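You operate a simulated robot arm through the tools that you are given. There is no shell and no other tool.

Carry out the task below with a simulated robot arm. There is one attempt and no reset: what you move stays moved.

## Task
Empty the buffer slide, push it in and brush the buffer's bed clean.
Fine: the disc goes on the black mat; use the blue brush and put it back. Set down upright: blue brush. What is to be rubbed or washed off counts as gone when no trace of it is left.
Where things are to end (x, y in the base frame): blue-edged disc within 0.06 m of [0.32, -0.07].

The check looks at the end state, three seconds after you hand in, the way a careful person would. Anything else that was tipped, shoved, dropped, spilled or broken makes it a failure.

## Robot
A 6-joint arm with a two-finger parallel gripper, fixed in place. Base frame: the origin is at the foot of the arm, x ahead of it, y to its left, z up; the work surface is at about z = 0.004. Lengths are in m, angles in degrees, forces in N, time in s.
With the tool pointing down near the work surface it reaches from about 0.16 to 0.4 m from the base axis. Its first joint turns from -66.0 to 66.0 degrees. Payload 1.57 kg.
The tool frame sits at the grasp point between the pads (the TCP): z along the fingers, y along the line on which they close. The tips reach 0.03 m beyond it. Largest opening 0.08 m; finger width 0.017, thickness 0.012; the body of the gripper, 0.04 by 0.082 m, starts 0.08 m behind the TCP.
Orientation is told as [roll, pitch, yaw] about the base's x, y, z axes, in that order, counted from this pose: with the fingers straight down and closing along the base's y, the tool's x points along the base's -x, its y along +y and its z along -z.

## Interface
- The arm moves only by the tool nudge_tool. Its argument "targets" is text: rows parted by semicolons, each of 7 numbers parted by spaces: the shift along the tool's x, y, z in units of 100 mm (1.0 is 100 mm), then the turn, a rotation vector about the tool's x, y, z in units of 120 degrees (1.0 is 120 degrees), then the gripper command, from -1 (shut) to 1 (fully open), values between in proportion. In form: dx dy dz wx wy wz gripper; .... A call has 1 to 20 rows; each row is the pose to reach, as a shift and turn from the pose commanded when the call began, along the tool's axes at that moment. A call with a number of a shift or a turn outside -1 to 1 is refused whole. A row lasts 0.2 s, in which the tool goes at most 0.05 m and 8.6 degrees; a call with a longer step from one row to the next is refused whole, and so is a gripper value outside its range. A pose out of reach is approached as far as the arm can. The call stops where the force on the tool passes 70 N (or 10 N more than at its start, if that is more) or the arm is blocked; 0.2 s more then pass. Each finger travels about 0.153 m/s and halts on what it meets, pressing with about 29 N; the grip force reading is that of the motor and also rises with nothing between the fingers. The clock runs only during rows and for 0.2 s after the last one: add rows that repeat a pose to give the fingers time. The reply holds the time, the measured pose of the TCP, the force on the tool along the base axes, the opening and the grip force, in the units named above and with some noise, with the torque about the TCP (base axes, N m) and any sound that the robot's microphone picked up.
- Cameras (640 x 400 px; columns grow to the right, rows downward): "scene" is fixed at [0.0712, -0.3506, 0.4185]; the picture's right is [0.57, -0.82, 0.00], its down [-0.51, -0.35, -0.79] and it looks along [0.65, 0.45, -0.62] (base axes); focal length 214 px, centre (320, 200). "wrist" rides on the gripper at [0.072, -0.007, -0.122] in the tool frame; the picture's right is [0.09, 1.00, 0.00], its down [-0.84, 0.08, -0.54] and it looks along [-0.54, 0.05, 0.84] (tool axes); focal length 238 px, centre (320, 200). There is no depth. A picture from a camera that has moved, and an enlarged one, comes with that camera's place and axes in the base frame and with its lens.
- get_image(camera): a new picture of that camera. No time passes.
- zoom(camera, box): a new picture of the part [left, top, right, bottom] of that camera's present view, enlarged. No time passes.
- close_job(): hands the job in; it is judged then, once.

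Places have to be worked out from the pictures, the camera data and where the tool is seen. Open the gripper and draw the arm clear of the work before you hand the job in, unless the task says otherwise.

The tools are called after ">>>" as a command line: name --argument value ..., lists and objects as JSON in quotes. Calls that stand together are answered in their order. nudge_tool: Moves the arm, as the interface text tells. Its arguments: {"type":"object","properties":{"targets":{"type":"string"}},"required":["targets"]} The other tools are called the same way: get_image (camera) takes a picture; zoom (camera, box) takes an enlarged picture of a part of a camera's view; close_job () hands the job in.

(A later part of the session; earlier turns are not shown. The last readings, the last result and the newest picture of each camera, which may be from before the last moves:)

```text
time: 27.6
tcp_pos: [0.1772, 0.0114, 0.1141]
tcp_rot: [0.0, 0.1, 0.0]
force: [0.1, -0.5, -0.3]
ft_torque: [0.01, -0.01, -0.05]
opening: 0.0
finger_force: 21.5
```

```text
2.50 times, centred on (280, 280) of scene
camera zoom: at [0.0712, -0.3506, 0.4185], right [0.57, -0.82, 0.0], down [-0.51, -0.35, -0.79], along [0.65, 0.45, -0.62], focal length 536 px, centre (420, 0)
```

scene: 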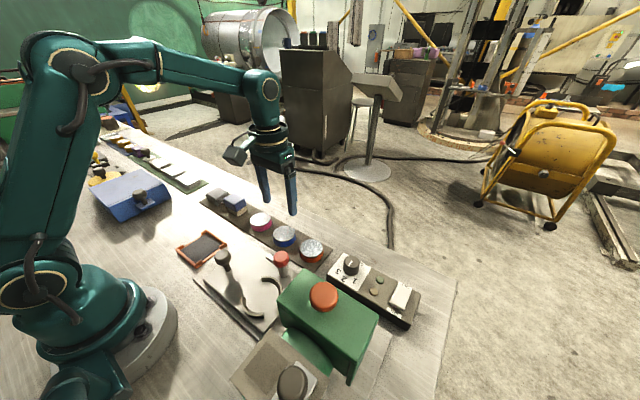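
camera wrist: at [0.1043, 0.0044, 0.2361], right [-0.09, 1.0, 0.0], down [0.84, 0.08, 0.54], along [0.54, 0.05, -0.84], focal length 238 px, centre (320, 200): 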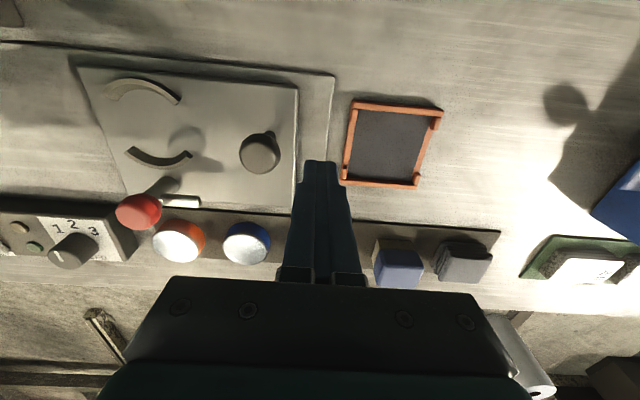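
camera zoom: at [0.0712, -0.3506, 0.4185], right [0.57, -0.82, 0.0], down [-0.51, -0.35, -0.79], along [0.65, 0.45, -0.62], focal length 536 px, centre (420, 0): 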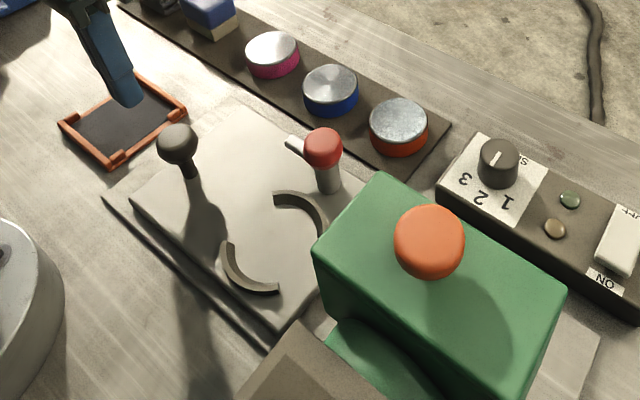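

The slide is empty and its knob measures (0.177, -0.036). I'll descend behind it (TCP z ≈ 0.065) and push the first few centimetres toward -y.

>>> nudge_tool --targets "0 0 0.25 0 0 0 -1; 0 0 0.49 0 0 0 -1; 0 0 0.49 0 0 0 -1; 0 -0.1 0.49 0 0 0 -1; 0 -0.2 0.49 0 0 0 -1; 0 -0.3 0.49 0 0 0 -1; 0 -0.4 0.49 0 0 0 -1; 0 -0.5 0.49 0 0 0 -1; 0 -0.5 0.49 0 0 0 -1"

>>> get_image --camera "wrist"

>>> zoom --camera "scene" --box '[160, 200, 400, 360]'

```text
time: 29.6
tcp_pos: [0.1767, -0.0381, 0.0675]
tcp_rot: [0.0, -0.1, 0.0]
force: [0.5, 0.3, -0.6]
ft_torque: [0.02, -0.04, 0.0]
opening: 0.0
finger_force: 21.3
```

```text
taken
camera wrist: at [0.1049, -0.0451, 0.1892], right [-0.09, 1.0, 0.0], down [0.84, 0.08, 0.54], along [0.54, 0.05, -0.84], focal length 238 px, centre (320, 200)
```

wrist: 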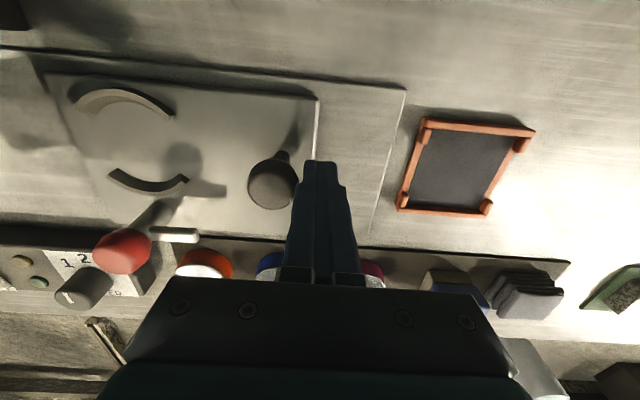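

```text
2.50 times, centred on (280, 280) of scene
camera zoom: at [0.0712, -0.3506, 0.4185], right [0.57, -0.82, 0.0], down [-0.51, -0.35, -0.79], along [0.65, 0.45, -0.62], focal length 536 px, centre (420, 0)
```

zoom: 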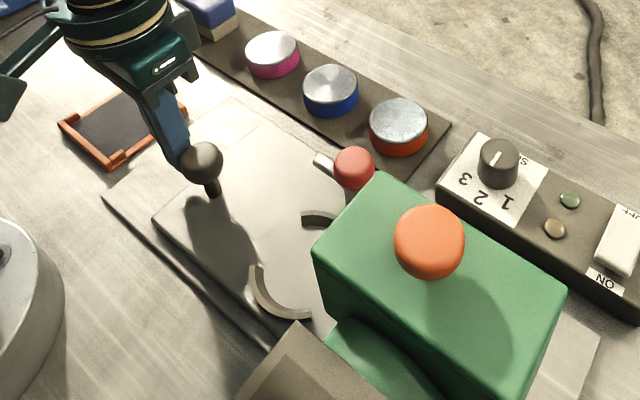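

The slide glides with almost no force. I'll keep pushing in 10 mm steps for up to 100 mm; the call will stop on a hard stop.

>>> nudge_tool --targets "0 -0.08 0 0 0 0 -1; 0 -0.16 0 0 0 0 -1; 0 -0.24 0 0 0 0 -1; 0 -0.32 0 0 0 0 -1; 0 -0.4 0 0 0 0 -1; 0 -0.48 0 0 0 0 -1; 0 -0.48 0 0 0 0 -1"

>>> get_image --camera "wrist"

>>> zoom --camera "scene" --box '[160, 200, 400, 360]'

```text
time: 31.2
tcp_pos: [0.1776, -0.0865, 0.0665]
tcp_rot: [0.0, 0.0, 0.0]
force: [0.3, 0.2, 0.8]
ft_torque: [-0.01, 0.02, 0.01]
opening: 0.0
finger_force: 21.5
```

```text
taken
camera wrist: at [0.1047, -0.0937, 0.1885], right [-0.09, 1.0, 0.0], down [0.84, 0.08, 0.54], along [0.54, 0.05, -0.84], focal length 238 px, centre (320, 200)
```

wrist: 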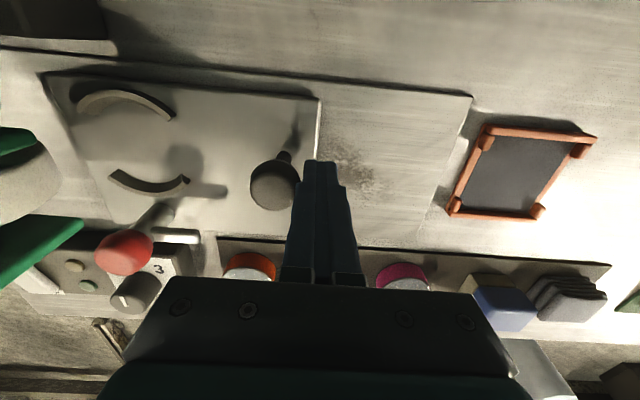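

```text
2.50 times, centred on (280, 280) of scene
camera zoom: at [0.0712, -0.3506, 0.4185], right [0.57, -0.82, 0.0], down [-0.51, -0.35, -0.79], along [0.65, 0.45, -0.62], focal length 536 px, centre (420, 0)
```

zoom: 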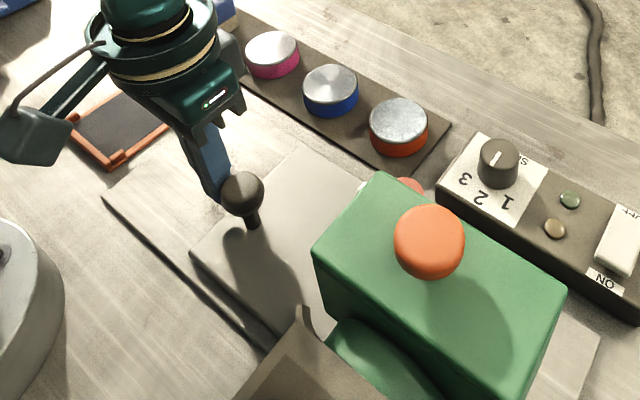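

A speckled dirt patch is appearing on the bed where the slide was. I'll keep pushing the slide in.

>>> nudge_tool --targets "0 -0.08 0 0 0 0 -1; 0 -0.16 0 0 0 0 -1; 0 -0.24 0 0 0 0 -1; 0 -0.32 0 0 0 0 -1; 0 -0.4 0 0 0 0 -1; 0 -0.4 0 0 0 0 -1"

>>> get_image --camera "wrist"

>>> zoom --camera "scene" --box '[160, 200, 400, 360]'

```text
time: 32.6
tcp_pos: [0.1759, -0.1249, 0.0664]
tcp_rot: [0.1, 0.1, -0.1]
force: [-0.4, 0.4, 0.0]
ft_torque: [-0.01, -0.01, 0.01]
opening: 0.0
finger_force: 21.1
```

```text
taken
camera wrist: at [0.1033, -0.1329, 0.1885], right [-0.09, 1.0, 0.0], down [0.84, 0.08, 0.54], along [0.54, 0.05, -0.84], focal length 238 px, centre (320, 200)
```

wrist: 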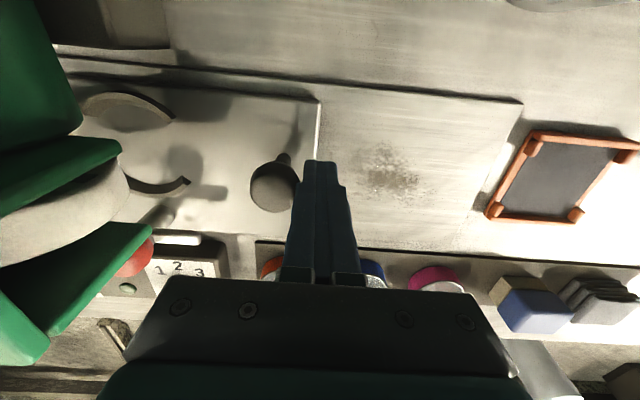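

```text
2.50 times, centred on (280, 280) of scene
camera zoom: at [0.0712, -0.3506, 0.4185], right [0.57, -0.82, 0.0], down [-0.51, -0.35, -0.79], along [0.65, 0.45, -0.62], focal length 536 px, centre (420, 0)
```

zoom: 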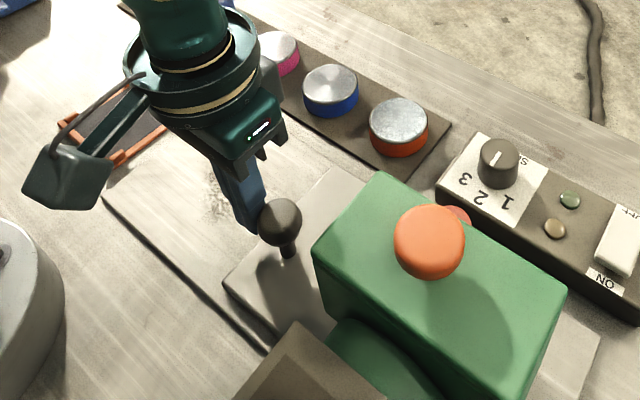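

The slide keeps moving freely and the dirt patch is fully exposed. I'll push on in small steps, watching clearance to the head and the neighbouring panel (panel edge around y -0.235, z 0.13).

>>> nudge_tool --targets "0 -0.07 0 0 0 0 -1; 0 -0.14 0 0 0 0 -1; 0 -0.21 0 0 0 0 -1; 0 -0.28 0 0 0 0 -1; 0 -0.28 0 0 0 0 -1"

>>> get_image --camera "wrist"

>>> zoom --camera "scene" --box '[160, 200, 400, 360]'

```text
time: 33.7
tcp_pos: [0.1779, -0.1488, 0.0654]
tcp_rot: [0.9, 0.0, -0.3]
force: [2.6, 10.8, 4.5]
ft_torque: [-0.1, -0.02, 0.11]
opening: 0.0
finger_force: 20.9
stopped in row 5: the force on the tool passed its limit at 75 N (the readings are from after the stop); the commanded pose is now the measured one
```

```text
taken
camera wrist: at [0.1045, -0.1575, 0.1882], right [-0.09, 1.0, 0.02], down [0.84, 0.07, 0.54], along [0.54, 0.06, -0.84], focal length 238 px, centre (320, 200)
```

wrist: 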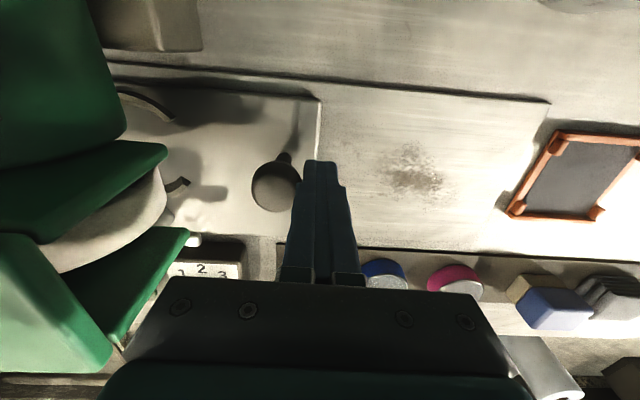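

```text
2.50 times, centred on (280, 280) of scene
camera zoom: at [0.0712, -0.3506, 0.4185], right [0.57, -0.82, 0.0], down [-0.51, -0.35, -0.79], along [0.65, 0.45, -0.62], focal length 536 px, centre (420, 0)
```

zoom: 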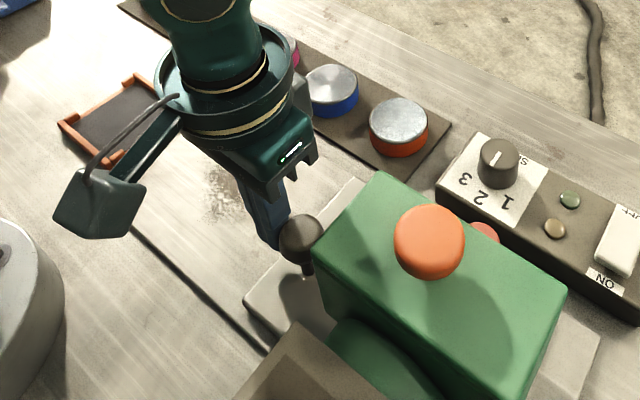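

The push ended against a firm stop after about 140 mm of travel (knob now at y ≈ -0.176), well clear of the head, so the slide is fully in. I'll back off the knob, rise, and view the bed from above.

>>> nudge_tool --targets "0 0.1 0 0 0 0 -1; 0 0.3 0 0 0 0 -1; 0 0.4 -0.3 0 0 0 -1; 0 0.5 -0.7 0 0 0 -1; 0 0.6 -1.0 0 0 0 -1; 0 0.6 -1.0 0 0 0 -1"

>>> get_image --camera "wrist"

>>> zoom --camera "scene" --box '[160, 200, 400, 360]'

```text
time: 35.1
tcp_pos: [0.1756, -0.0924, 0.1667]
tcp_rot: [0.7, 0.1, -0.3]
force: [-0.1, 0.4, -0.4]
ft_torque: [-0.02, 0.0, -0.01]
opening: 0.0
finger_force: 21.5
```

```text
taken
camera wrist: at [0.103, -0.101, 0.2883], right [-0.09, 1.0, 0.01], down [0.84, 0.07, 0.54], along [0.54, 0.06, -0.84], focal length 238 px, centre (320, 200)
```

wrist: 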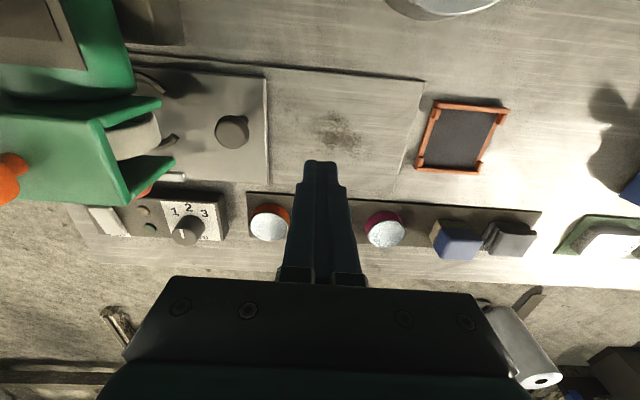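

```text
2.50 times, centred on (280, 280) of scene
camera zoom: at [0.0712, -0.3506, 0.4185], right [0.57, -0.82, 0.0], down [-0.51, -0.35, -0.79], along [0.65, 0.45, -0.62], focal length 536 px, centre (420, 0)
```

zoom: 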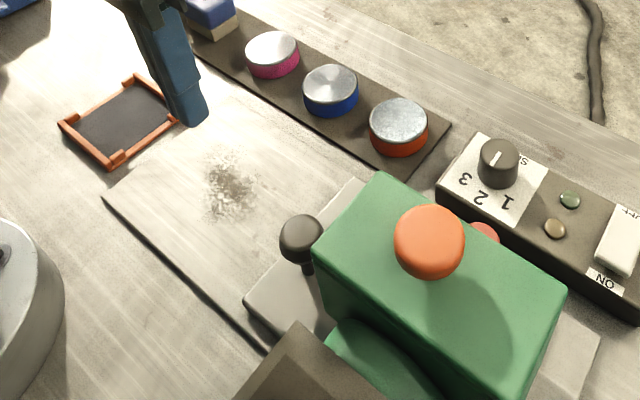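

The slide stays in and the bed's dirt patch is exposed. I'll zoom in to measure the patch and the brush.

>>> zoom --camera "wrist" --box '[240, 60, 440, 190]'

>>> zoom --camera "wrist" --box '[400, 180, 560, 284]'

>>> zoom --camera "scene" --box '[190, 180, 290, 245]'

>>> zoom --camera "scene" --box '[190, 240, 310, 320]'

```text
3.08 times, centred on (340, 125) of wrist
camera zoom: at [0.103, -0.101, 0.2883], right [-0.09, 1.0, 0.01], down [0.84, 0.07, 0.54], along [0.54, 0.06, -0.84], focal length 733 px, centre (258, 431)
```

zoom: 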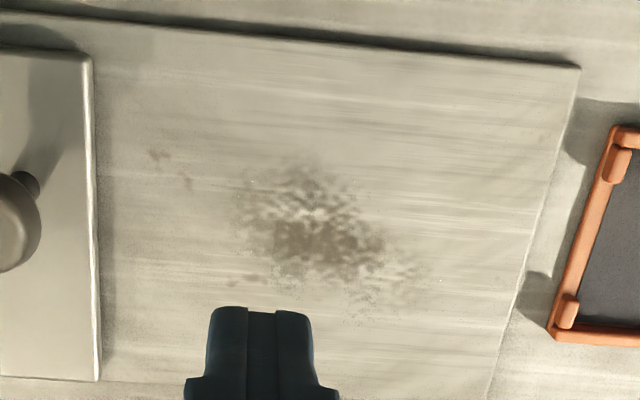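

```text
3.85 times, centred on (480, 232) of wrist
camera zoom: at [0.103, -0.101, 0.2883], right [-0.09, 1.0, 0.01], down [0.84, 0.07, 0.54], along [0.54, 0.06, -0.84], focal length 917 px, centre (-295, 77)
```

zoom: 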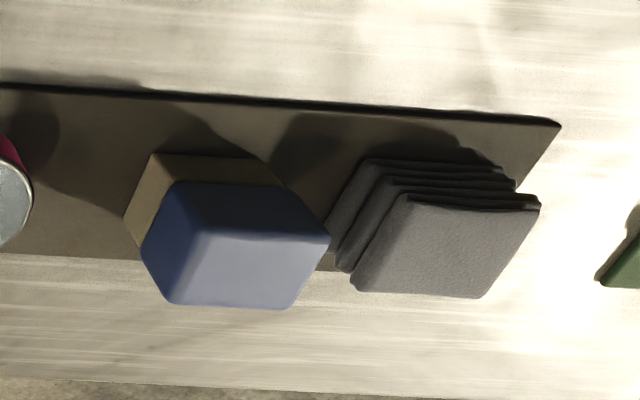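

```text
6.15 times, centred on (240, 212) of scene
camera zoom: at [0.0712, -0.3506, 0.4185], right [0.57, -0.82, 0.0], down [-0.51, -0.35, -0.79], along [0.65, 0.45, -0.62], focal length 1320 px, centre (812, 123)
```

zoom: 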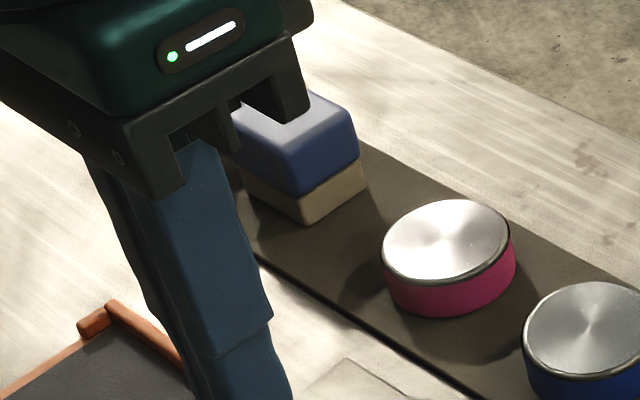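

```text
5.00 times, centred on (250, 280) of scene
camera zoom: at [0.0712, -0.3506, 0.4185], right [0.57, -0.82, 0.0], down [-0.51, -0.35, -0.79], along [0.65, 0.45, -0.62], focal length 1072 px, centre (670, -200)
```

zoom: 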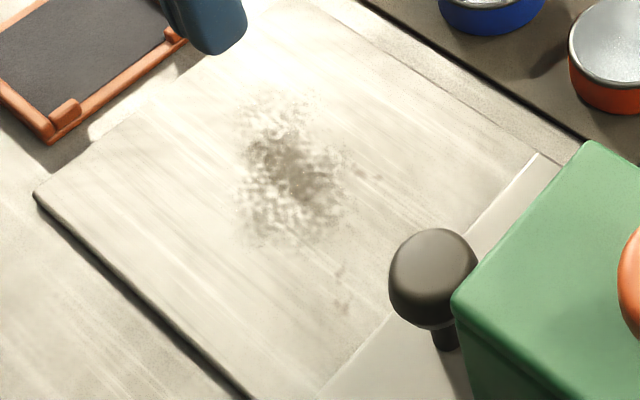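

The dirt spans roughly x 0.16–0.222, y -0.10 to -0.02. The brush's top is about 0.035 × 0.046 m around (0.328, 0.125), close to the cloth in y, so I'll grip it along x with the tool turned -90°. I'll move over there, turning on the way.

>>> nudge_tool --targets "-0.25 0.3 0 0.0058 0 0 0; -0.5 0.6 0 0.0058 0 0 0.5; -0.744 0.92 0 0.0058 0 0 1; -0.744 0.92 0 0.0058 0 0 1"

>>> nudge_tool --targets "-0.06 0.07 0 0 0 0.06 1; -0.12 0.14 0 0 0 0.12 1; -0.18 0.21 0 0 0 0.18 1; -0.24 0.28 0 0 0 0.24 1; -0.3 0.35 0 0 0 0.3 1; -0.36 0.42 0 0 0 0.36 1; -0.42 0.49 0 0 0 0.42 1; -0.48 0.56 0 0 0 0.48 1; -0.54 0.63 0 0 0 0.54 1; -0.6 0.7 0 0 0 0.6 1; -0.66 0.77 0 0 0 0.66 1; -0.72 0.86 0 0 0 0.72 1; -0.78 0.95 0 0 0 0.7475 1; -0.78 0.95 0 0 0 0.7475 1"

>>> get_image --camera "wrist"

>>> get_image --camera "scene"

```text
time: 36.1
tcp_pos: [0.2513, 0.0036, 0.1703]
tcp_rot: [0.0, 0.1, -0.2]
force: [-0.3, 0.3, 0.1]
ft_torque: [0.0, -0.01, 0.0]
opening: 0.0803
finger_force: 0.1
```

```text
time: 39.1
tcp_pos: [0.3308, 0.0954, 0.1687]
tcp_rot: [-0.1, 0.0, -90.0]
force: [-0.1, -0.3, -0.5]
ft_torque: [0.03, 0.01, 0.0]
opening: 0.0797
finger_force: 0.1
```

```text
taken
camera wrist: at [0.3234, 0.1664, 0.2905], right [1.0, 0.09, 0.0], down [0.08, -0.84, 0.54], along [0.05, -0.54, -0.84], focal length 238 px, centre (320, 200)
```

wrist: 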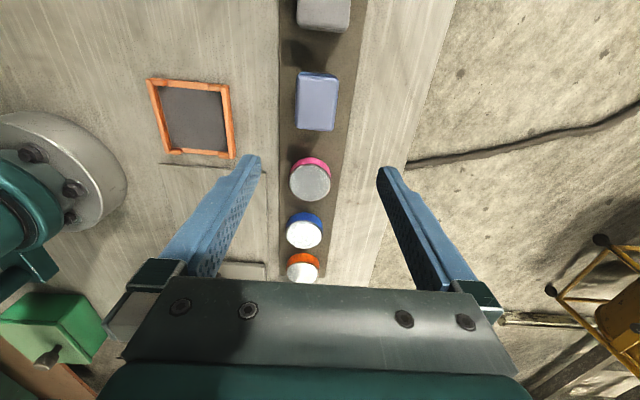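

```text
taken
```

scene: 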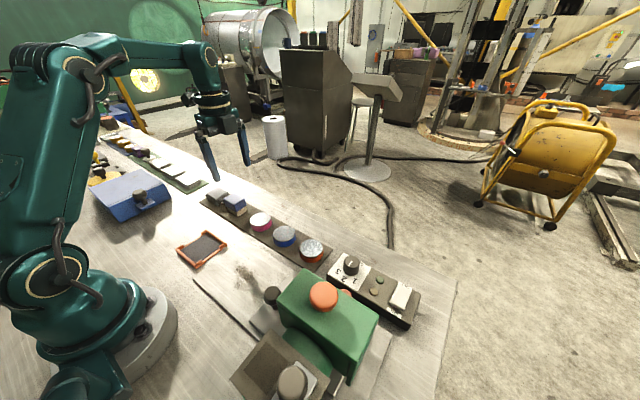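

>>> zoom --camera "wrist" --box '[250, 0, 410, 104]'

>>> zoom --camera "scene" --box '[195, 180, 275, 232]'

```text
3.85 times, centred on (330, 52) of wrist
camera zoom: at [0.3234, 0.1664, 0.2905], right [1.0, 0.09, 0.0], down [0.08, -0.84, 0.54], along [0.05, -0.54, -0.84], focal length 917 px, centre (282, 769)
```

zoom: 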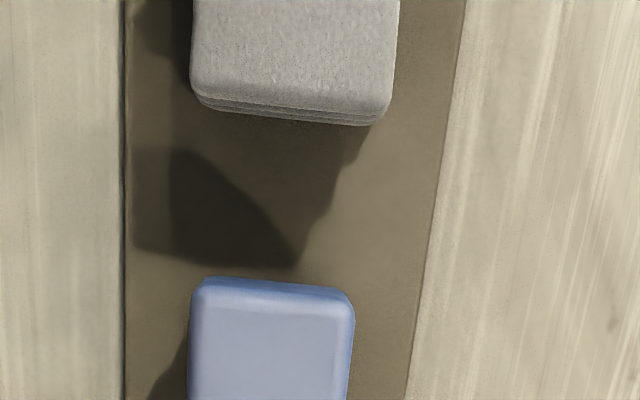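

```text
7.69 times, centred on (235, 206) of scene
camera zoom: at [0.0712, -0.3506, 0.4185], right [0.57, -0.82, 0.0], down [-0.51, -0.35, -0.79], along [0.65, 0.45, -0.62], focal length 1650 px, centre (974, 154)
```

zoom: 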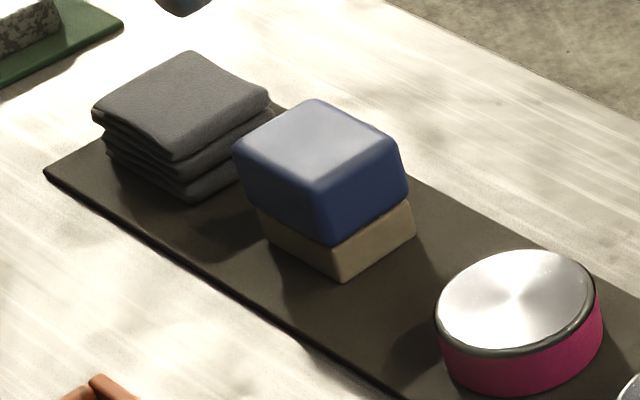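

The brush top measures x 0.304–0.342, y 0.095–0.145 (centre (0.323, 0.120), top z ≈ 0.05), aligned with the axes. I'll centre over it and lower to z 0.10 for a check.

>>> nudge_tool --targets "0.246 -0.078 0 0 0 0 1; 0.246 -0.078 0.35 0 0 0 1; 0.246 -0.078 0.67 0 0 0 1; 0.246 -0.078 0.67 0 0 0 1"

>>> get_image --camera "wrist"

>>> zoom --camera "scene" --box '[180, 140, 300, 220]'

```text
time: 40.1
tcp_pos: [0.3208, 0.1184, 0.1006]
tcp_rot: [-0.1, 0.1, -89.9]
force: [-0.1, -0.2, 0.0]
ft_torque: [-0.03, -0.01, 0.02]
opening: 0.0802
finger_force: 0.1
```

```text
taken
camera wrist: at [0.3134, 0.1899, 0.2226], right [1.0, 0.09, 0.0], down [0.08, -0.84, 0.54], along [0.05, -0.54, -0.84], focal length 238 px, centre (320, 200)
```

wrist: 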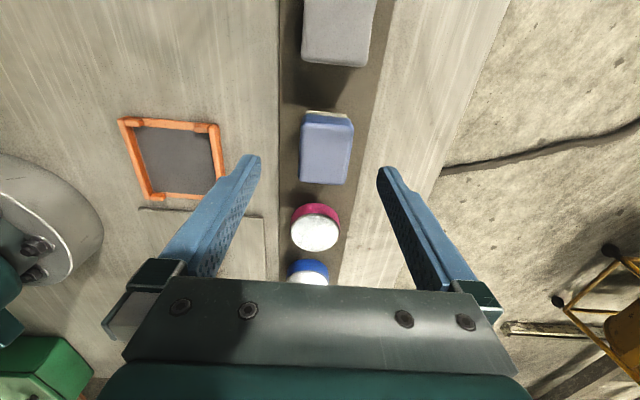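

```text
5.00 times, centred on (240, 180) of scene
camera zoom: at [0.0712, -0.3506, 0.4185], right [0.57, -0.82, 0.0], down [-0.51, -0.35, -0.79], along [0.65, 0.45, -0.62], focal length 1072 px, centre (720, 300)
```

zoom: 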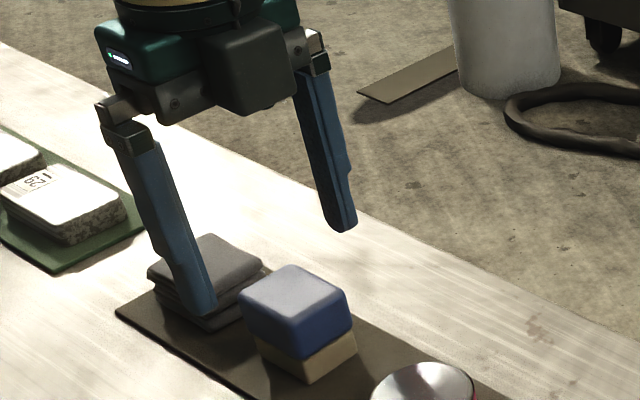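

The brush is centred between the fingers (its top centre reads about (0.325, 0.121)). I'll descend to TCP z ≈ 0.058 and close on the blue handle.

>>> nudge_tool --targets "0.01 0.015 0.2 0 0 0 1; 0.01 0.015 0.42 0 0 0 1; 0.01 0.015 0.42 0 0 0 1; 0.01 0.015 0.42 0 0 0 0.3; 0.01 0.015 0.42 0 0 0 -1; 0.01 0.015 0.42 0 0 0 -1; 0.01 0.015 0.42 0 0 0 -1"

>>> get_image --camera "wrist"

>>> zoom --camera "scene" --box '[180, 150, 300, 230]'

```text
time: 41.7
tcp_pos: [0.3235, 0.1192, 0.0596]
tcp_rot: [-0.1, 0.0, -89.9]
force: [-1.0, 1.0, 0.4]
ft_torque: [0.02, 0.02, 0.01]
opening: 0.0389
finger_force: 29.3
```

```text
taken
camera wrist: at [0.3164, 0.1912, 0.1819], right [1.0, 0.09, 0.0], down [0.08, -0.84, 0.54], along [0.05, -0.54, -0.84], focal length 238 px, centre (320, 200)
```

wrist: 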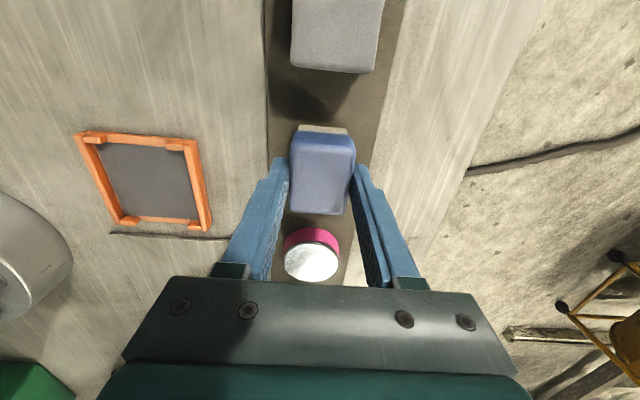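

```text
5.00 times, centred on (240, 190) of scene
camera zoom: at [0.0712, -0.3506, 0.4185], right [0.57, -0.82, 0.0], down [-0.51, -0.35, -0.79], along [0.65, 0.45, -0.62], focal length 1072 px, centre (720, 250)
```

zoom: 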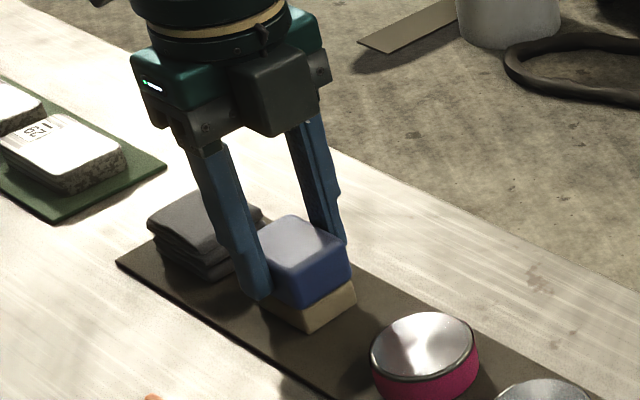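

The brush is held by its handle (opening 0.039); the resting grip pose was (0.3235, 0.119, 0.059). I'll lift it and carry it over the bed.

>>> nudge_tool --targets "0 0 -0.1 0 0 0 -1; 0 0 -0.3 0 0 0 -1; 0 0 -0.6 0 0 0 -1; 0 0 -0.8 0 0 0 -1; 0 0 -0.8 0 0 0 -1"

>>> nudge_tool --targets "-0.2 -0.15 0 0 0 0 -1; -0.45 -0.33 0 0 0 0 -1; -0.7 -0.52 0 0 0 0 -1; -0.9 -0.67 0 0 0 0 -1; -0.9 -0.67 0 0 0 0 -1"

>>> nudge_tool --targets "-0.2 -0.15 0 0 0 0 -1; -0.45 -0.33 0 0 0 0 -1; -0.7 -0.52 0 0 0 0 -1; -0.9 -0.67 0 0 0 0 -1; -0.9 -0.67 0 0 0 0 -1"

>>> get_image --camera "wrist"

>>> get_image --camera "scene"

```text
time: 42.9
tcp_pos: [0.3249, 0.1196, 0.1392]
tcp_rot: [-0.1, 0.0, -89.8]
force: [-0.6, 0.1, -0.9]
ft_torque: [0.01, -0.03, 0.0]
opening: 0.0389
finger_force: 28.8
```

```text
time: 44.1
tcp_pos: [0.2572, 0.0287, 0.1402]
tcp_rot: [0.0, 0.2, -90.0]
force: [0.7, -0.4, 0.2]
ft_torque: [0.0, -0.02, -0.04]
opening: 0.0389
finger_force: 29.4
```

```text
time: 45.3
tcp_pos: [0.1909, -0.0603, 0.1377]
tcp_rot: [-0.2, 0.1, -89.9]
force: [0.2, -0.5, -1.0]
ft_torque: [0.02, 0.0, 0.0]
opening: 0.0392
finger_force: 28.8
```

```text
taken
camera wrist: at [0.1833, 0.011, 0.2601], right [1.0, 0.09, 0.0], down [0.08, -0.84, 0.54], along [0.05, -0.54, -0.84], focal length 238 px, centre (320, 200)
```

wrist: 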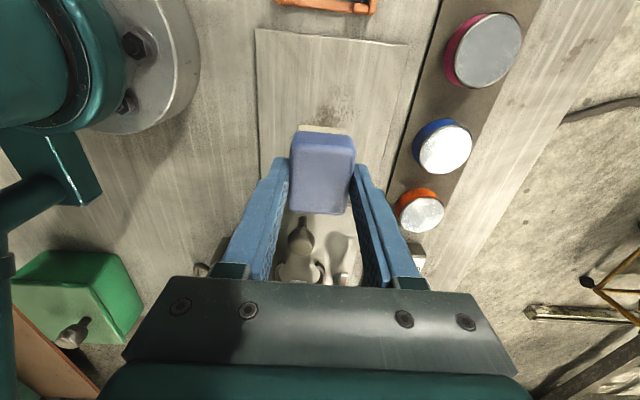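

```text
taken
```

scene: 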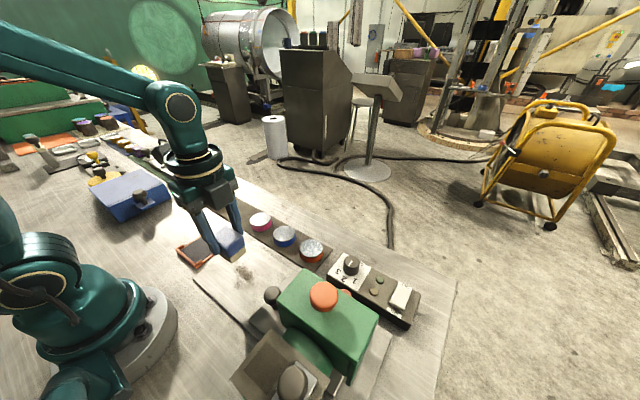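

The brush is above the bed. I'll go to (0.19, -0.03) and lower to just above the bed (TCP z ≈ 0.066), then feel for contact.

>>> nudge_tool --targets "0.2 0 0.2 0 0 0 -1; 0.3 0 0.5 0 0 0 -1; 0.3 0 0.72 0 0 0 -1; 0.3 0 0.72 0 0 0 -1"

>>> nudge_tool --targets "0 0 0.02 0 0 0 -1; 0 0 0.02 0 0 0 -1"

>>> zoom --camera "scene" --box '[180, 200, 320, 291]'

```text
time: 46.3
tcp_pos: [0.1884, -0.0287, 0.0675]
tcp_rot: [-0.1, 0.1, -89.9]
force: [0.1, -0.1, -1.0]
ft_torque: [-0.03, -0.01, 0.0]
opening: 0.039
finger_force: 29.3
```

```text
time: 46.9
tcp_pos: [0.1895, -0.0292, 0.0661]
tcp_rot: [0.0, 0.0, -89.9]
force: [0.5, -0.5, -1.1]
ft_torque: [0.03, -0.02, -0.02]
opening: 0.0391
finger_force: 28.4
```

```text
4.40 times, centred on (250, 246) of scene
camera zoom: at [0.0712, -0.3506, 0.4185], right [0.57, -0.82, 0.0], down [-0.51, -0.35, -0.79], along [0.65, 0.45, -0.62], focal length 943 px, centre (628, -0)
```

zoom: 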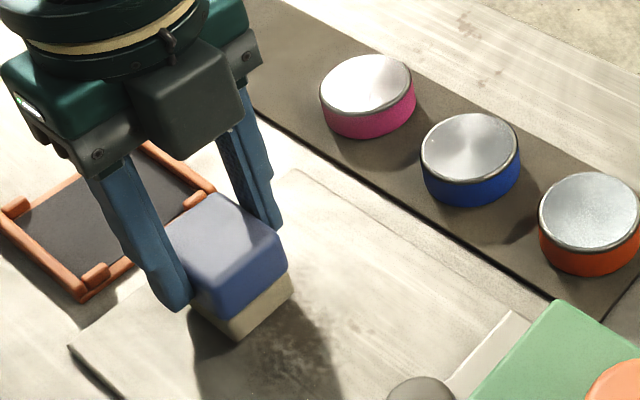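

Not touching yet; stepping down 2 mm at a time.

>>> nudge_tool --targets "0 0 0.02 0 0 0 -1; 0 0 0.02 0 0 0 -1"

>>> nudge_tool --targets "0 0 0.015 0 0 0 -1; 0 0 0.015 0 0 0 -1"

```text
time: 47.5
tcp_pos: [0.19, -0.0281, 0.0619]
tcp_rot: [-0.1, 0.1, -89.8]
force: [0.1, 0.1, -0.6]
ft_torque: [0.01, 0.01, -0.01]
opening: 0.0388
finger_force: 28.7
```

```text
time: 48.1
tcp_pos: [0.1901, -0.0288, 0.0621]
tcp_rot: [-0.1, 0.1, -89.9]
force: [-1.8, 2.7, 15.1]
ft_torque: [0.12, 0.05, -0.02]
opening: 0.0391
finger_force: 28.4
```

Contact at TCP z ≈ 0.062 with about 15 N. I'll make a first stroke along -y and back at this height and see the effect.

>>> nudge_tool --targets "-0.12 0 0 0 0 0 -1; -0.24 0 0 0 0 0 -1; -0.36 0 0 0 0 0 -1; -0.48 0 0 0 0 0 -1; -0.6 0 0 0 0 0 -1; -0.72 0 0 0 0 0 -1; -0.6 0 0 0 0 0 -1; -0.48 0 0 0 0 0 -1; -0.36 0 0 0 0 0 -1; -0.24 0 0 0 0 0 -1; -0.12 0 0 0 0 0 -1; 0 0 0 0 0 0 -1; 0.12 0 0 0 0 0 -1; 0.12 0 0 0 0 0 -1"

>>> get_image --camera "wrist"

>>> zoom --camera "scene" --box '[180, 220, 320, 311]'

```text
time: 51.1
tcp_pos: [0.1891, -0.0177, 0.0622]
tcp_rot: [-0.1, 0.1, -90.0]
force: [1.2, 0.2, 0.1]
ft_torque: [-0.03, 0.02, 0.02]
opening: 0.0389
finger_force: 28.9
```

```text
taken
camera wrist: at [0.1827, 0.0536, 0.1852], right [1.0, 0.09, 0.0], down [0.08, -0.84, 0.54], along [0.05, -0.54, -0.84], focal length 238 px, centre (320, 200)
```

wrist: 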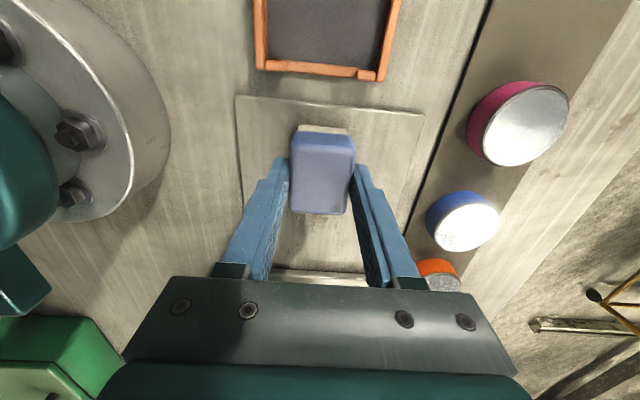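

```text
4.40 times, centred on (250, 266) of scene
camera zoom: at [0.0712, -0.3506, 0.4185], right [0.57, -0.82, 0.0], down [-0.51, -0.35, -0.79], along [0.65, 0.45, -0.62], focal length 943 px, centre (628, -88)
```

zoom: 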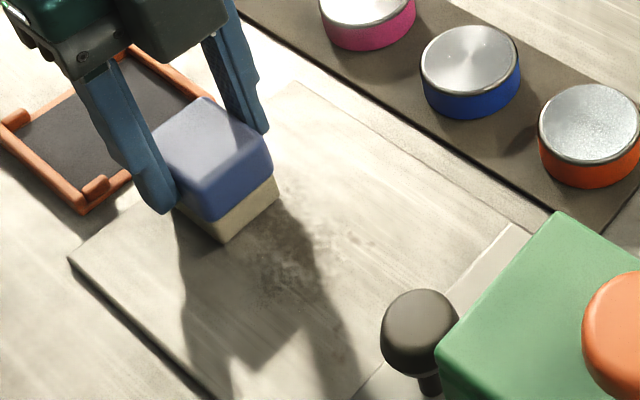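

The patch looks lighter but is still there, and the contact force has dropped to almost zero. I'll lower 1 mm and check the force before stroking again.

>>> nudge_tool --targets "0 0 0.01 0 0 0 -1; 0 0 0.01 0 0 0 -1"

```text
time: 51.7
tcp_pos: [0.1905, -0.0176, 0.0625]
tcp_rot: [-0.1, 0.0, -89.9]
force: [-0.4, 0.4, -0.6]
ft_torque: [0.02, 0.0, 0.04]
opening: 0.0389
finger_force: 28.8
```

Still no load; another 1 mm.

>>> nudge_tool --targets "0 0 0.01 0 0 0 -1; 0 0 0.01 0 0 0 -1"

```text
time: 52.3
tcp_pos: [0.1908, -0.0169, 0.0607]
tcp_rot: [0.0, 0.0, -90.0]
force: [-4.4, -4.4, 26.8]
ft_torque: [-0.1, 0.18, 0.04]
opening: 0.0391
finger_force: 29.0
```

Now about 27 N of contact. I'll stroke down and back along y at this height.

>>> nudge_tool --targets "-0.12 0 0 0 0 0 -1; -0.24 0 0 0 0 0 -1; -0.36 0 0 0 0 0 -1; -0.48 0 0 0 0 0 -1; -0.6 0 0 0 0 0 -1; -0.72 0 0 0 0 0 -1; -0.84 0 0 0 0 0 -1; -0.84 0 0 0 0 0 -1"

>>> get_image --camera "wrist"

>>> zoom --camera "scene" --box '[180, 220, 320, 311]'

```text
time: 54.1
tcp_pos: [0.1884, -0.1029, 0.0601]
tcp_rot: [-0.1, 0.0, -89.9]
force: [0.5, 2.7, 9.1]
ft_torque: [-0.04, -0.05, 0.0]
opening: 0.0392
finger_force: 29.0
```

```text
taken
camera wrist: at [0.1818, -0.0302, 0.182], right [1.0, 0.09, 0.0], down [0.08, -0.84, 0.54], along [0.05, -0.54, -0.84], focal length 238 px, centre (320, 200)
```

wrist: 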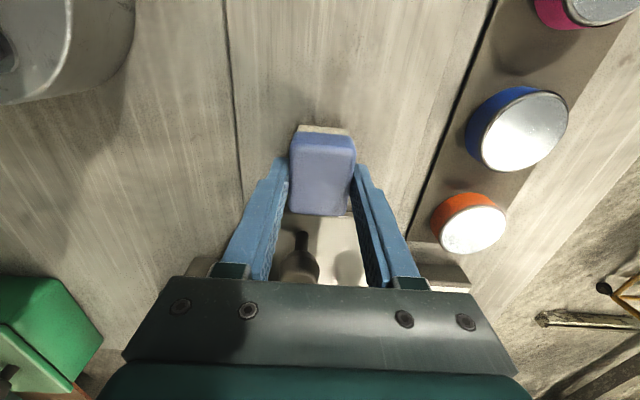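

```text
4.40 times, centred on (250, 266) of scene
camera zoom: at [0.0712, -0.3506, 0.4185], right [0.57, -0.82, 0.0], down [-0.51, -0.35, -0.79], along [0.65, 0.45, -0.62], focal length 943 px, centre (628, -88)
```

zoom: 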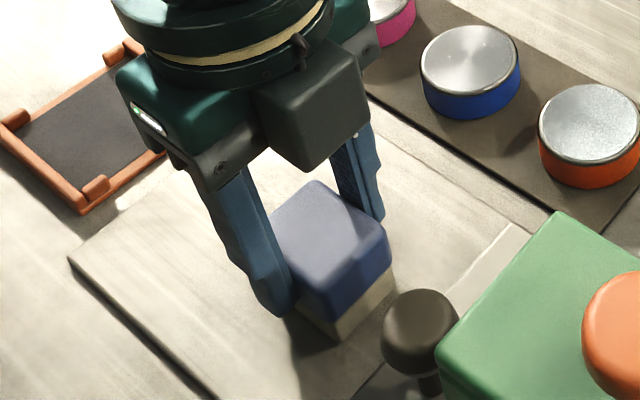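

The centre lane looks clean behind the brush. I'll continue with lanes at x ≈ 0.167 (moving +y) and x ≈ 0.213 (moving -y).

>>> nudge_tool --targets "0 -0.12 0 0 0 0 -1; 0 -0.23 0 0 0 0 -1; 0.12 -0.23 0 0 0 0 -1; 0.24 -0.23 0 0 0 0 -1; 0.36 -0.23 0 0 0 0 -1; 0.48 -0.23 0 0 0 0 -1; 0.6 -0.23 0 0 0 0 -1; 0.72 -0.23 0 0 0 0 -1; 0.85 -0.23 0 0 0 0 -1; 0.85 -0.1 0 0 0 0 -1; 0.85 0.02 0 0 0 0 -1; 0.85 0.14 0 0 0 0 -1; 0.85 0.25 0 0 0 0 -1; 0.72 0.25 0 0 0 0 -1; 0.6 0.25 0 0 0 0 -1; 0.48 0.25 0 0 0 0 -1; 0.36 0.25 0 0 0 0 -1; 0.24 0.25 0 0 0 0 -1; 0.12 0.25 0 0 0 0 -1; 0 0.25 0 0 0 0 -1"

>>> get_image --camera "wrist"

>>> zoom --camera "scene" --box '[180, 220, 320, 311]'

```text
time: 58.3
tcp_pos: [0.2144, -0.1002, 0.0591]
tcp_rot: [-0.2, 0.1, -89.9]
force: [-0.4, -0.6, -0.8]
ft_torque: [-0.03, -0.03, -0.01]
opening: 0.0388
finger_force: 29.0
```

```text
taken
camera wrist: at [0.2072, -0.0298, 0.1811], right [1.0, 0.09, 0.0], down [0.08, -0.84, 0.54], along [0.05, -0.54, -0.84], focal length 238 px, centre (320, 200)
```

wrist: 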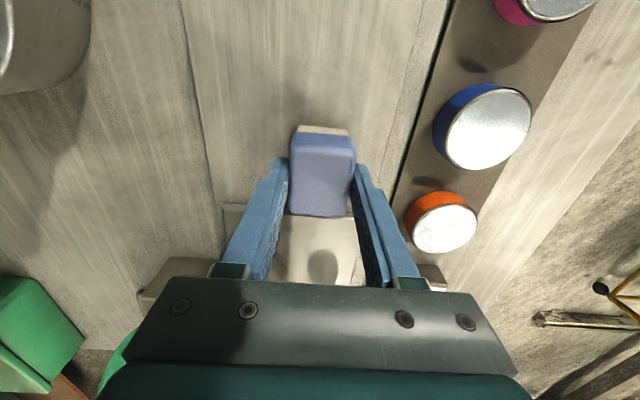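

```text
4.40 times, centred on (250, 266) of scene
camera zoom: at [0.0712, -0.3506, 0.4185], right [0.57, -0.82, 0.0], down [-0.51, -0.35, -0.79], along [0.65, 0.45, -0.62], focal length 943 px, centre (628, -88)
```

zoom: 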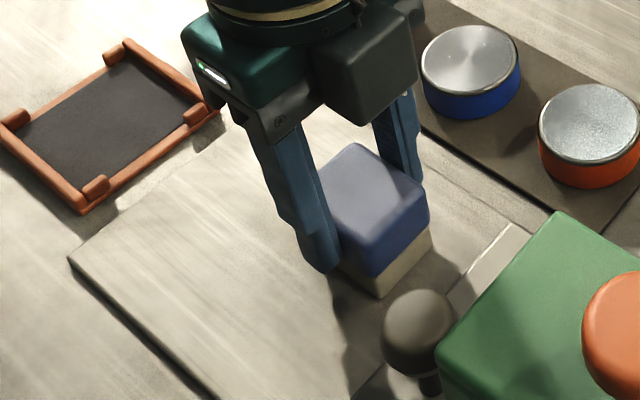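

Contact force has again relaxed to zero. I'll lift the brush a bit and move it aside toward +y to inspect the bed.

>>> nudge_tool --targets "0 0 -0.2 0 0 0 -1; 0 0 -0.5 0 0 0 -1; 0.2 0.1 -0.8 0 0 0 -1; 0.5 0.3 -0.8 0 0 0 -1; 0.9 0.5 -0.8 0 0 0 -1; 0.9 0.5 -0.8 0 0 0 -1"

>>> get_image --camera "wrist"

>>> zoom --camera "scene" --box '[190, 240, 310, 320]'

>>> zoom --camera "scene" --box '[190, 150, 310, 230]'

```text
time: 59.7
tcp_pos: [0.2632, -0.0097, 0.1393]
tcp_rot: [-0.2, 0.0, -89.9]
force: [0.6, -0.4, -0.9]
ft_torque: [0.03, 0.01, -0.03]
opening: 0.0391
finger_force: 28.6
```

```text
taken
camera wrist: at [0.2567, 0.0607, 0.2607], right [1.0, 0.09, 0.0], down [0.08, -0.84, 0.54], along [0.05, -0.54, -0.84], focal length 238 px, centre (320, 200)
```

wrist: 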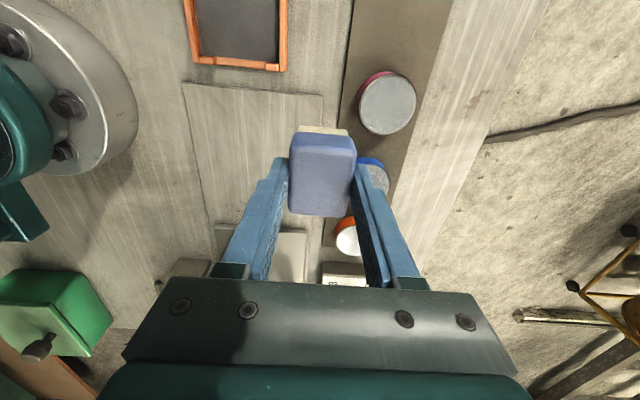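

```text
5.00 times, centred on (250, 280) of scene
camera zoom: at [0.0712, -0.3506, 0.4185], right [0.57, -0.82, 0.0], down [-0.51, -0.35, -0.79], along [0.65, 0.45, -0.62], focal length 1072 px, centre (670, -200)
```

zoom: 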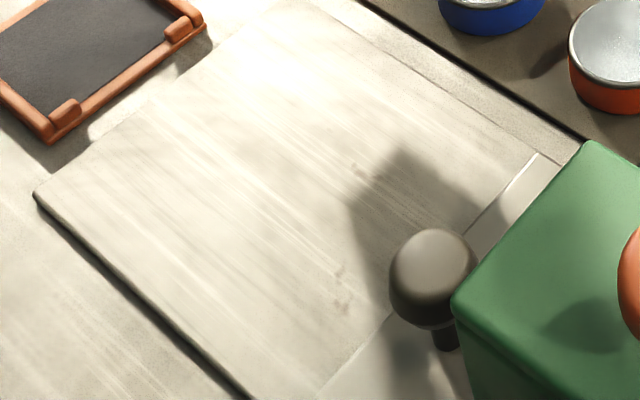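

```text
5.00 times, centred on (250, 190) of scene
camera zoom: at [0.0712, -0.3506, 0.4185], right [0.57, -0.82, 0.0], down [-0.51, -0.35, -0.79], along [0.65, 0.45, -0.62], focal length 1072 px, centre (670, 250)
```

zoom: 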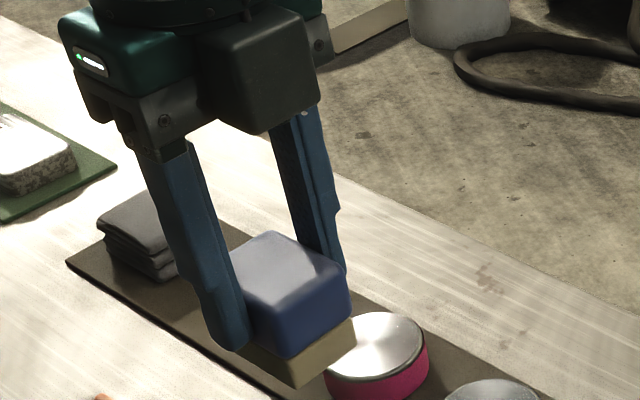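

The dirt patch is gone in the scene view; only a few faint reddish marks remain, similar to stains elsewhere on the bench. I'll zoom in closer to judge.

>>> zoom --camera "scene" --box '[230, 250, 290, 290]'

>>> zoom --camera "scene" --box '[190, 230, 260, 277]'

>>> zoom --camera "wrist" --box '[170, 70, 330, 174]'

>>> zoom --camera "wrist" --box '[150, 160, 310, 264]'

```text
10.00 times, centred on (260, 270) of scene
camera zoom: at [0.0712, -0.3506, 0.4185], right [0.57, -0.82, 0.0], down [-0.51, -0.35, -0.79], along [0.65, 0.45, -0.62], focal length 2145 px, centre (920, -500)
```

zoom: 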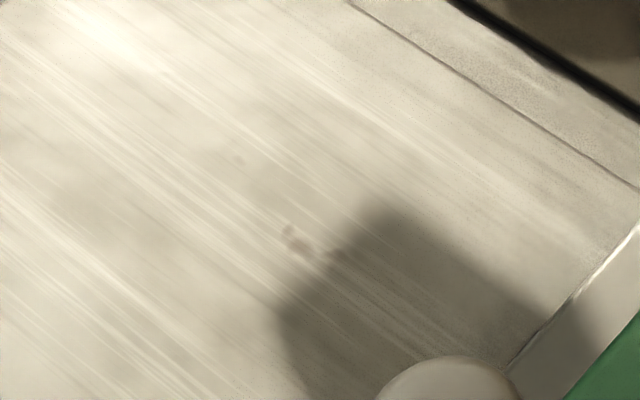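

```text
8.51 times, centred on (225, 254) of scene
camera zoom: at [0.0712, -0.3506, 0.4185], right [0.57, -0.82, 0.0], down [-0.51, -0.35, -0.79], along [0.65, 0.45, -0.62], focal length 1825 px, centre (1128, -255)
```

zoom: 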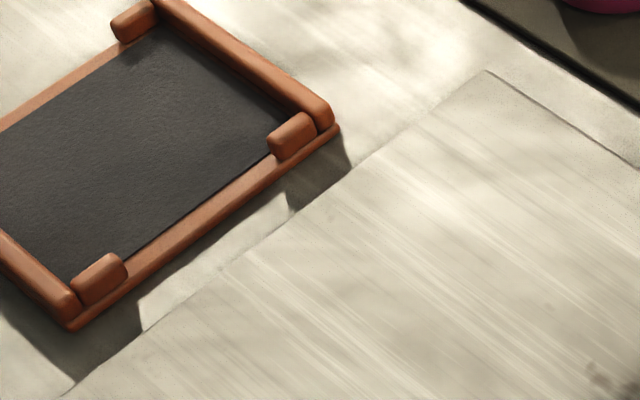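

```text
3.85 times, centred on (250, 122) of wrist
camera zoom: at [0.2567, 0.0607, 0.2607], right [1.0, 0.09, 0.0], down [0.08, -0.84, 0.54], along [0.05, -0.54, -0.84], focal length 917 px, centre (589, 500)
```

zoom: 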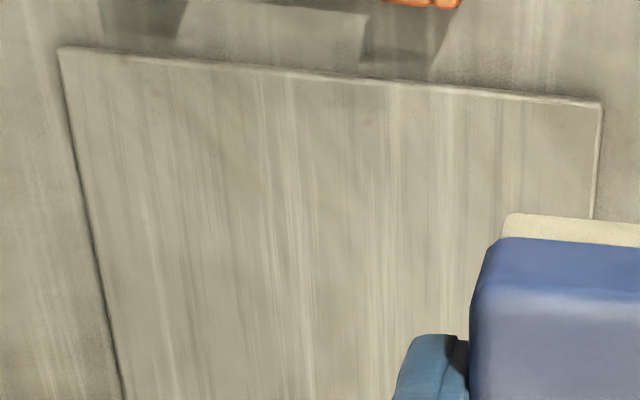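

```text
3.85 times, centred on (230, 212) of wrist
camera zoom: at [0.2567, 0.0607, 0.2607], right [1.0, 0.09, 0.0], down [0.08, -0.84, 0.54], along [0.05, -0.54, -0.84], focal length 917 px, centre (666, 154)
```

zoom: 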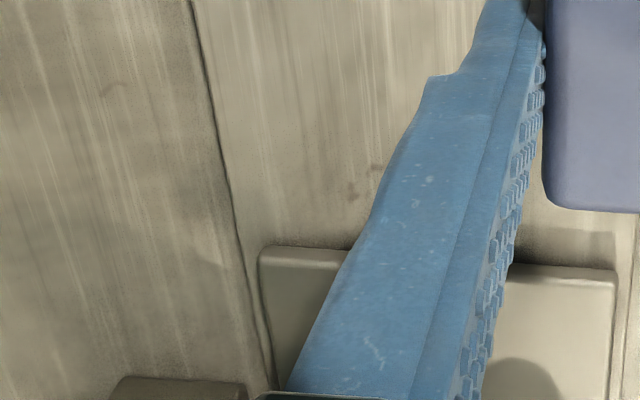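

The patch itself shows no residue; the reddish marks look like the bench's own texture (the same marks occur on the bench). To be thorough I'll do a second pass with verified contact, including those marks. First back down at (0.21, -0.02).

>>> nudge_tool --targets "-0.05 -0.27 0 0 0 0 -1; -0.09 -0.54 0 0 0 0 -1; -0.09 -0.54 0.4 0 0 0 -1; -0.09 -0.54 0.7 0 0 0 -1; -0.09 -0.54 0.77 0 0 0 -1; -0.09 -0.54 0.77 0 0 0 -1"

>>> nudge_tool --targets "0 0 0.015 0 0 0 -1; 0 0 0.015 0 0 0 -1"

>>> nudge_tool --targets "0 0 0.01 0 0 0 -1; 0 0 0.01 0 0 0 -1"

```text
time: 61.1
tcp_pos: [0.2108, -0.0188, 0.0627]
tcp_rot: [-0.1, 0.1, -90.0]
force: [0.1, 0.2, -1.2]
ft_torque: [0.01, -0.03, 0.01]
opening: 0.0392
finger_force: 28.9
```

```text
time: 61.7
tcp_pos: [0.2106, -0.0182, 0.061]
tcp_rot: [-0.1, 0.0, -89.9]
force: [-0.6, 0.2, -0.1]
ft_torque: [-0.02, -0.01, 0.03]
opening: 0.0393
finger_force: 28.9
```

```text
time: 62.3
tcp_pos: [0.2099, -0.0185, 0.0597]
tcp_rot: [-0.1, 0.0, -89.8]
force: [-0.2, 0.2, -0.1]
ft_torque: [0.03, 0.01, -0.01]
opening: 0.039
finger_force: 28.7
```

No contact yet at z 0.060; going 1 mm lower each time.

>>> nudge_tool --targets "0 0 0.01 0 0 0 -1; 0 0 0.01 0 0 0 -1"

>>> nudge_tool --targets "0 0 0.007 0 0 0 -1; 0 0 0.007 0 0 0 -1"

```text
time: 62.9
tcp_pos: [0.2116, -0.0201, 0.0599]
tcp_rot: [-0.2, -0.1, -89.9]
force: [0.0, -1.0, -0.3]
ft_torque: [0.0, 0.01, 0.03]
opening: 0.039
finger_force: 29.2
```

```text
time: 63.5
tcp_pos: [0.2104, -0.0199, 0.0591]
tcp_rot: [-0.1, 0.1, -90.0]
force: [-3.8, 2.3, 16.4]
ft_torque: [-0.04, 0.08, -0.01]
opening: 0.0391
finger_force: 28.9
```

Contact of about 16 N. Stroke -y along x ≈ 0.21, shift to x ≈ 0.17, and return, with a slight downward ramp to keep contact.

>>> nudge_tool --targets "-0.12 0 0 0 0 0 -1; -0.24 0 0.001 0 0 0 -1; -0.36 0 0.001 0 0 0 -1; -0.48 0 0.002 0 0 0 -1; -0.6 0 0.002 0 0 0 -1; -0.72 0 0.003 0 0 0 -1; -0.84 0 0.003 0 0 0 -1; -0.94 0 0.004 0 0 0 -1; -0.94 -0.1 0.004 0 0 0 -1; -0.94 -0.2 0.005 0 0 0 -1; -0.94 -0.3 0.005 0 0 0 -1; -0.94 -0.4 0.006 0 0 0 -1; -0.94 -0.4 0.006 0 0 0 -1"

>>> zoom --camera "scene" --box '[190, 230, 310, 310]'

```text
time: 66.3
tcp_pos: [0.1714, -0.1137, 0.0584]
tcp_rot: [-0.1, 0.2, -89.8]
force: [-0.8, 0.8, 1.3]
ft_torque: [-0.03, -0.06, 0.02]
opening: 0.0391
finger_force: 29.0
```

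```text
5.00 times, centred on (250, 270) of scene
camera zoom: at [0.0712, -0.3506, 0.4185], right [0.57, -0.82, 0.0], down [-0.51, -0.35, -0.79], along [0.65, 0.45, -0.62], focal length 1072 px, centre (670, -150)
```

zoom: 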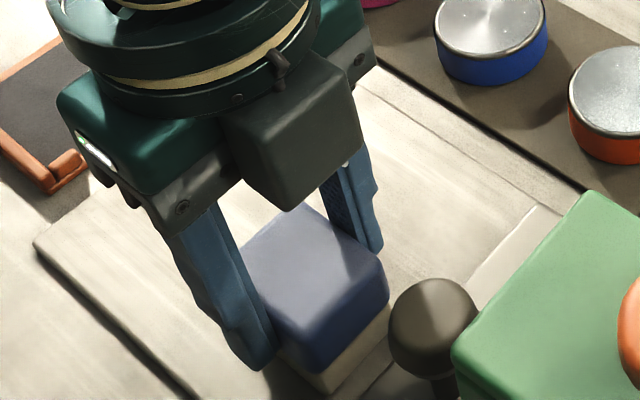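

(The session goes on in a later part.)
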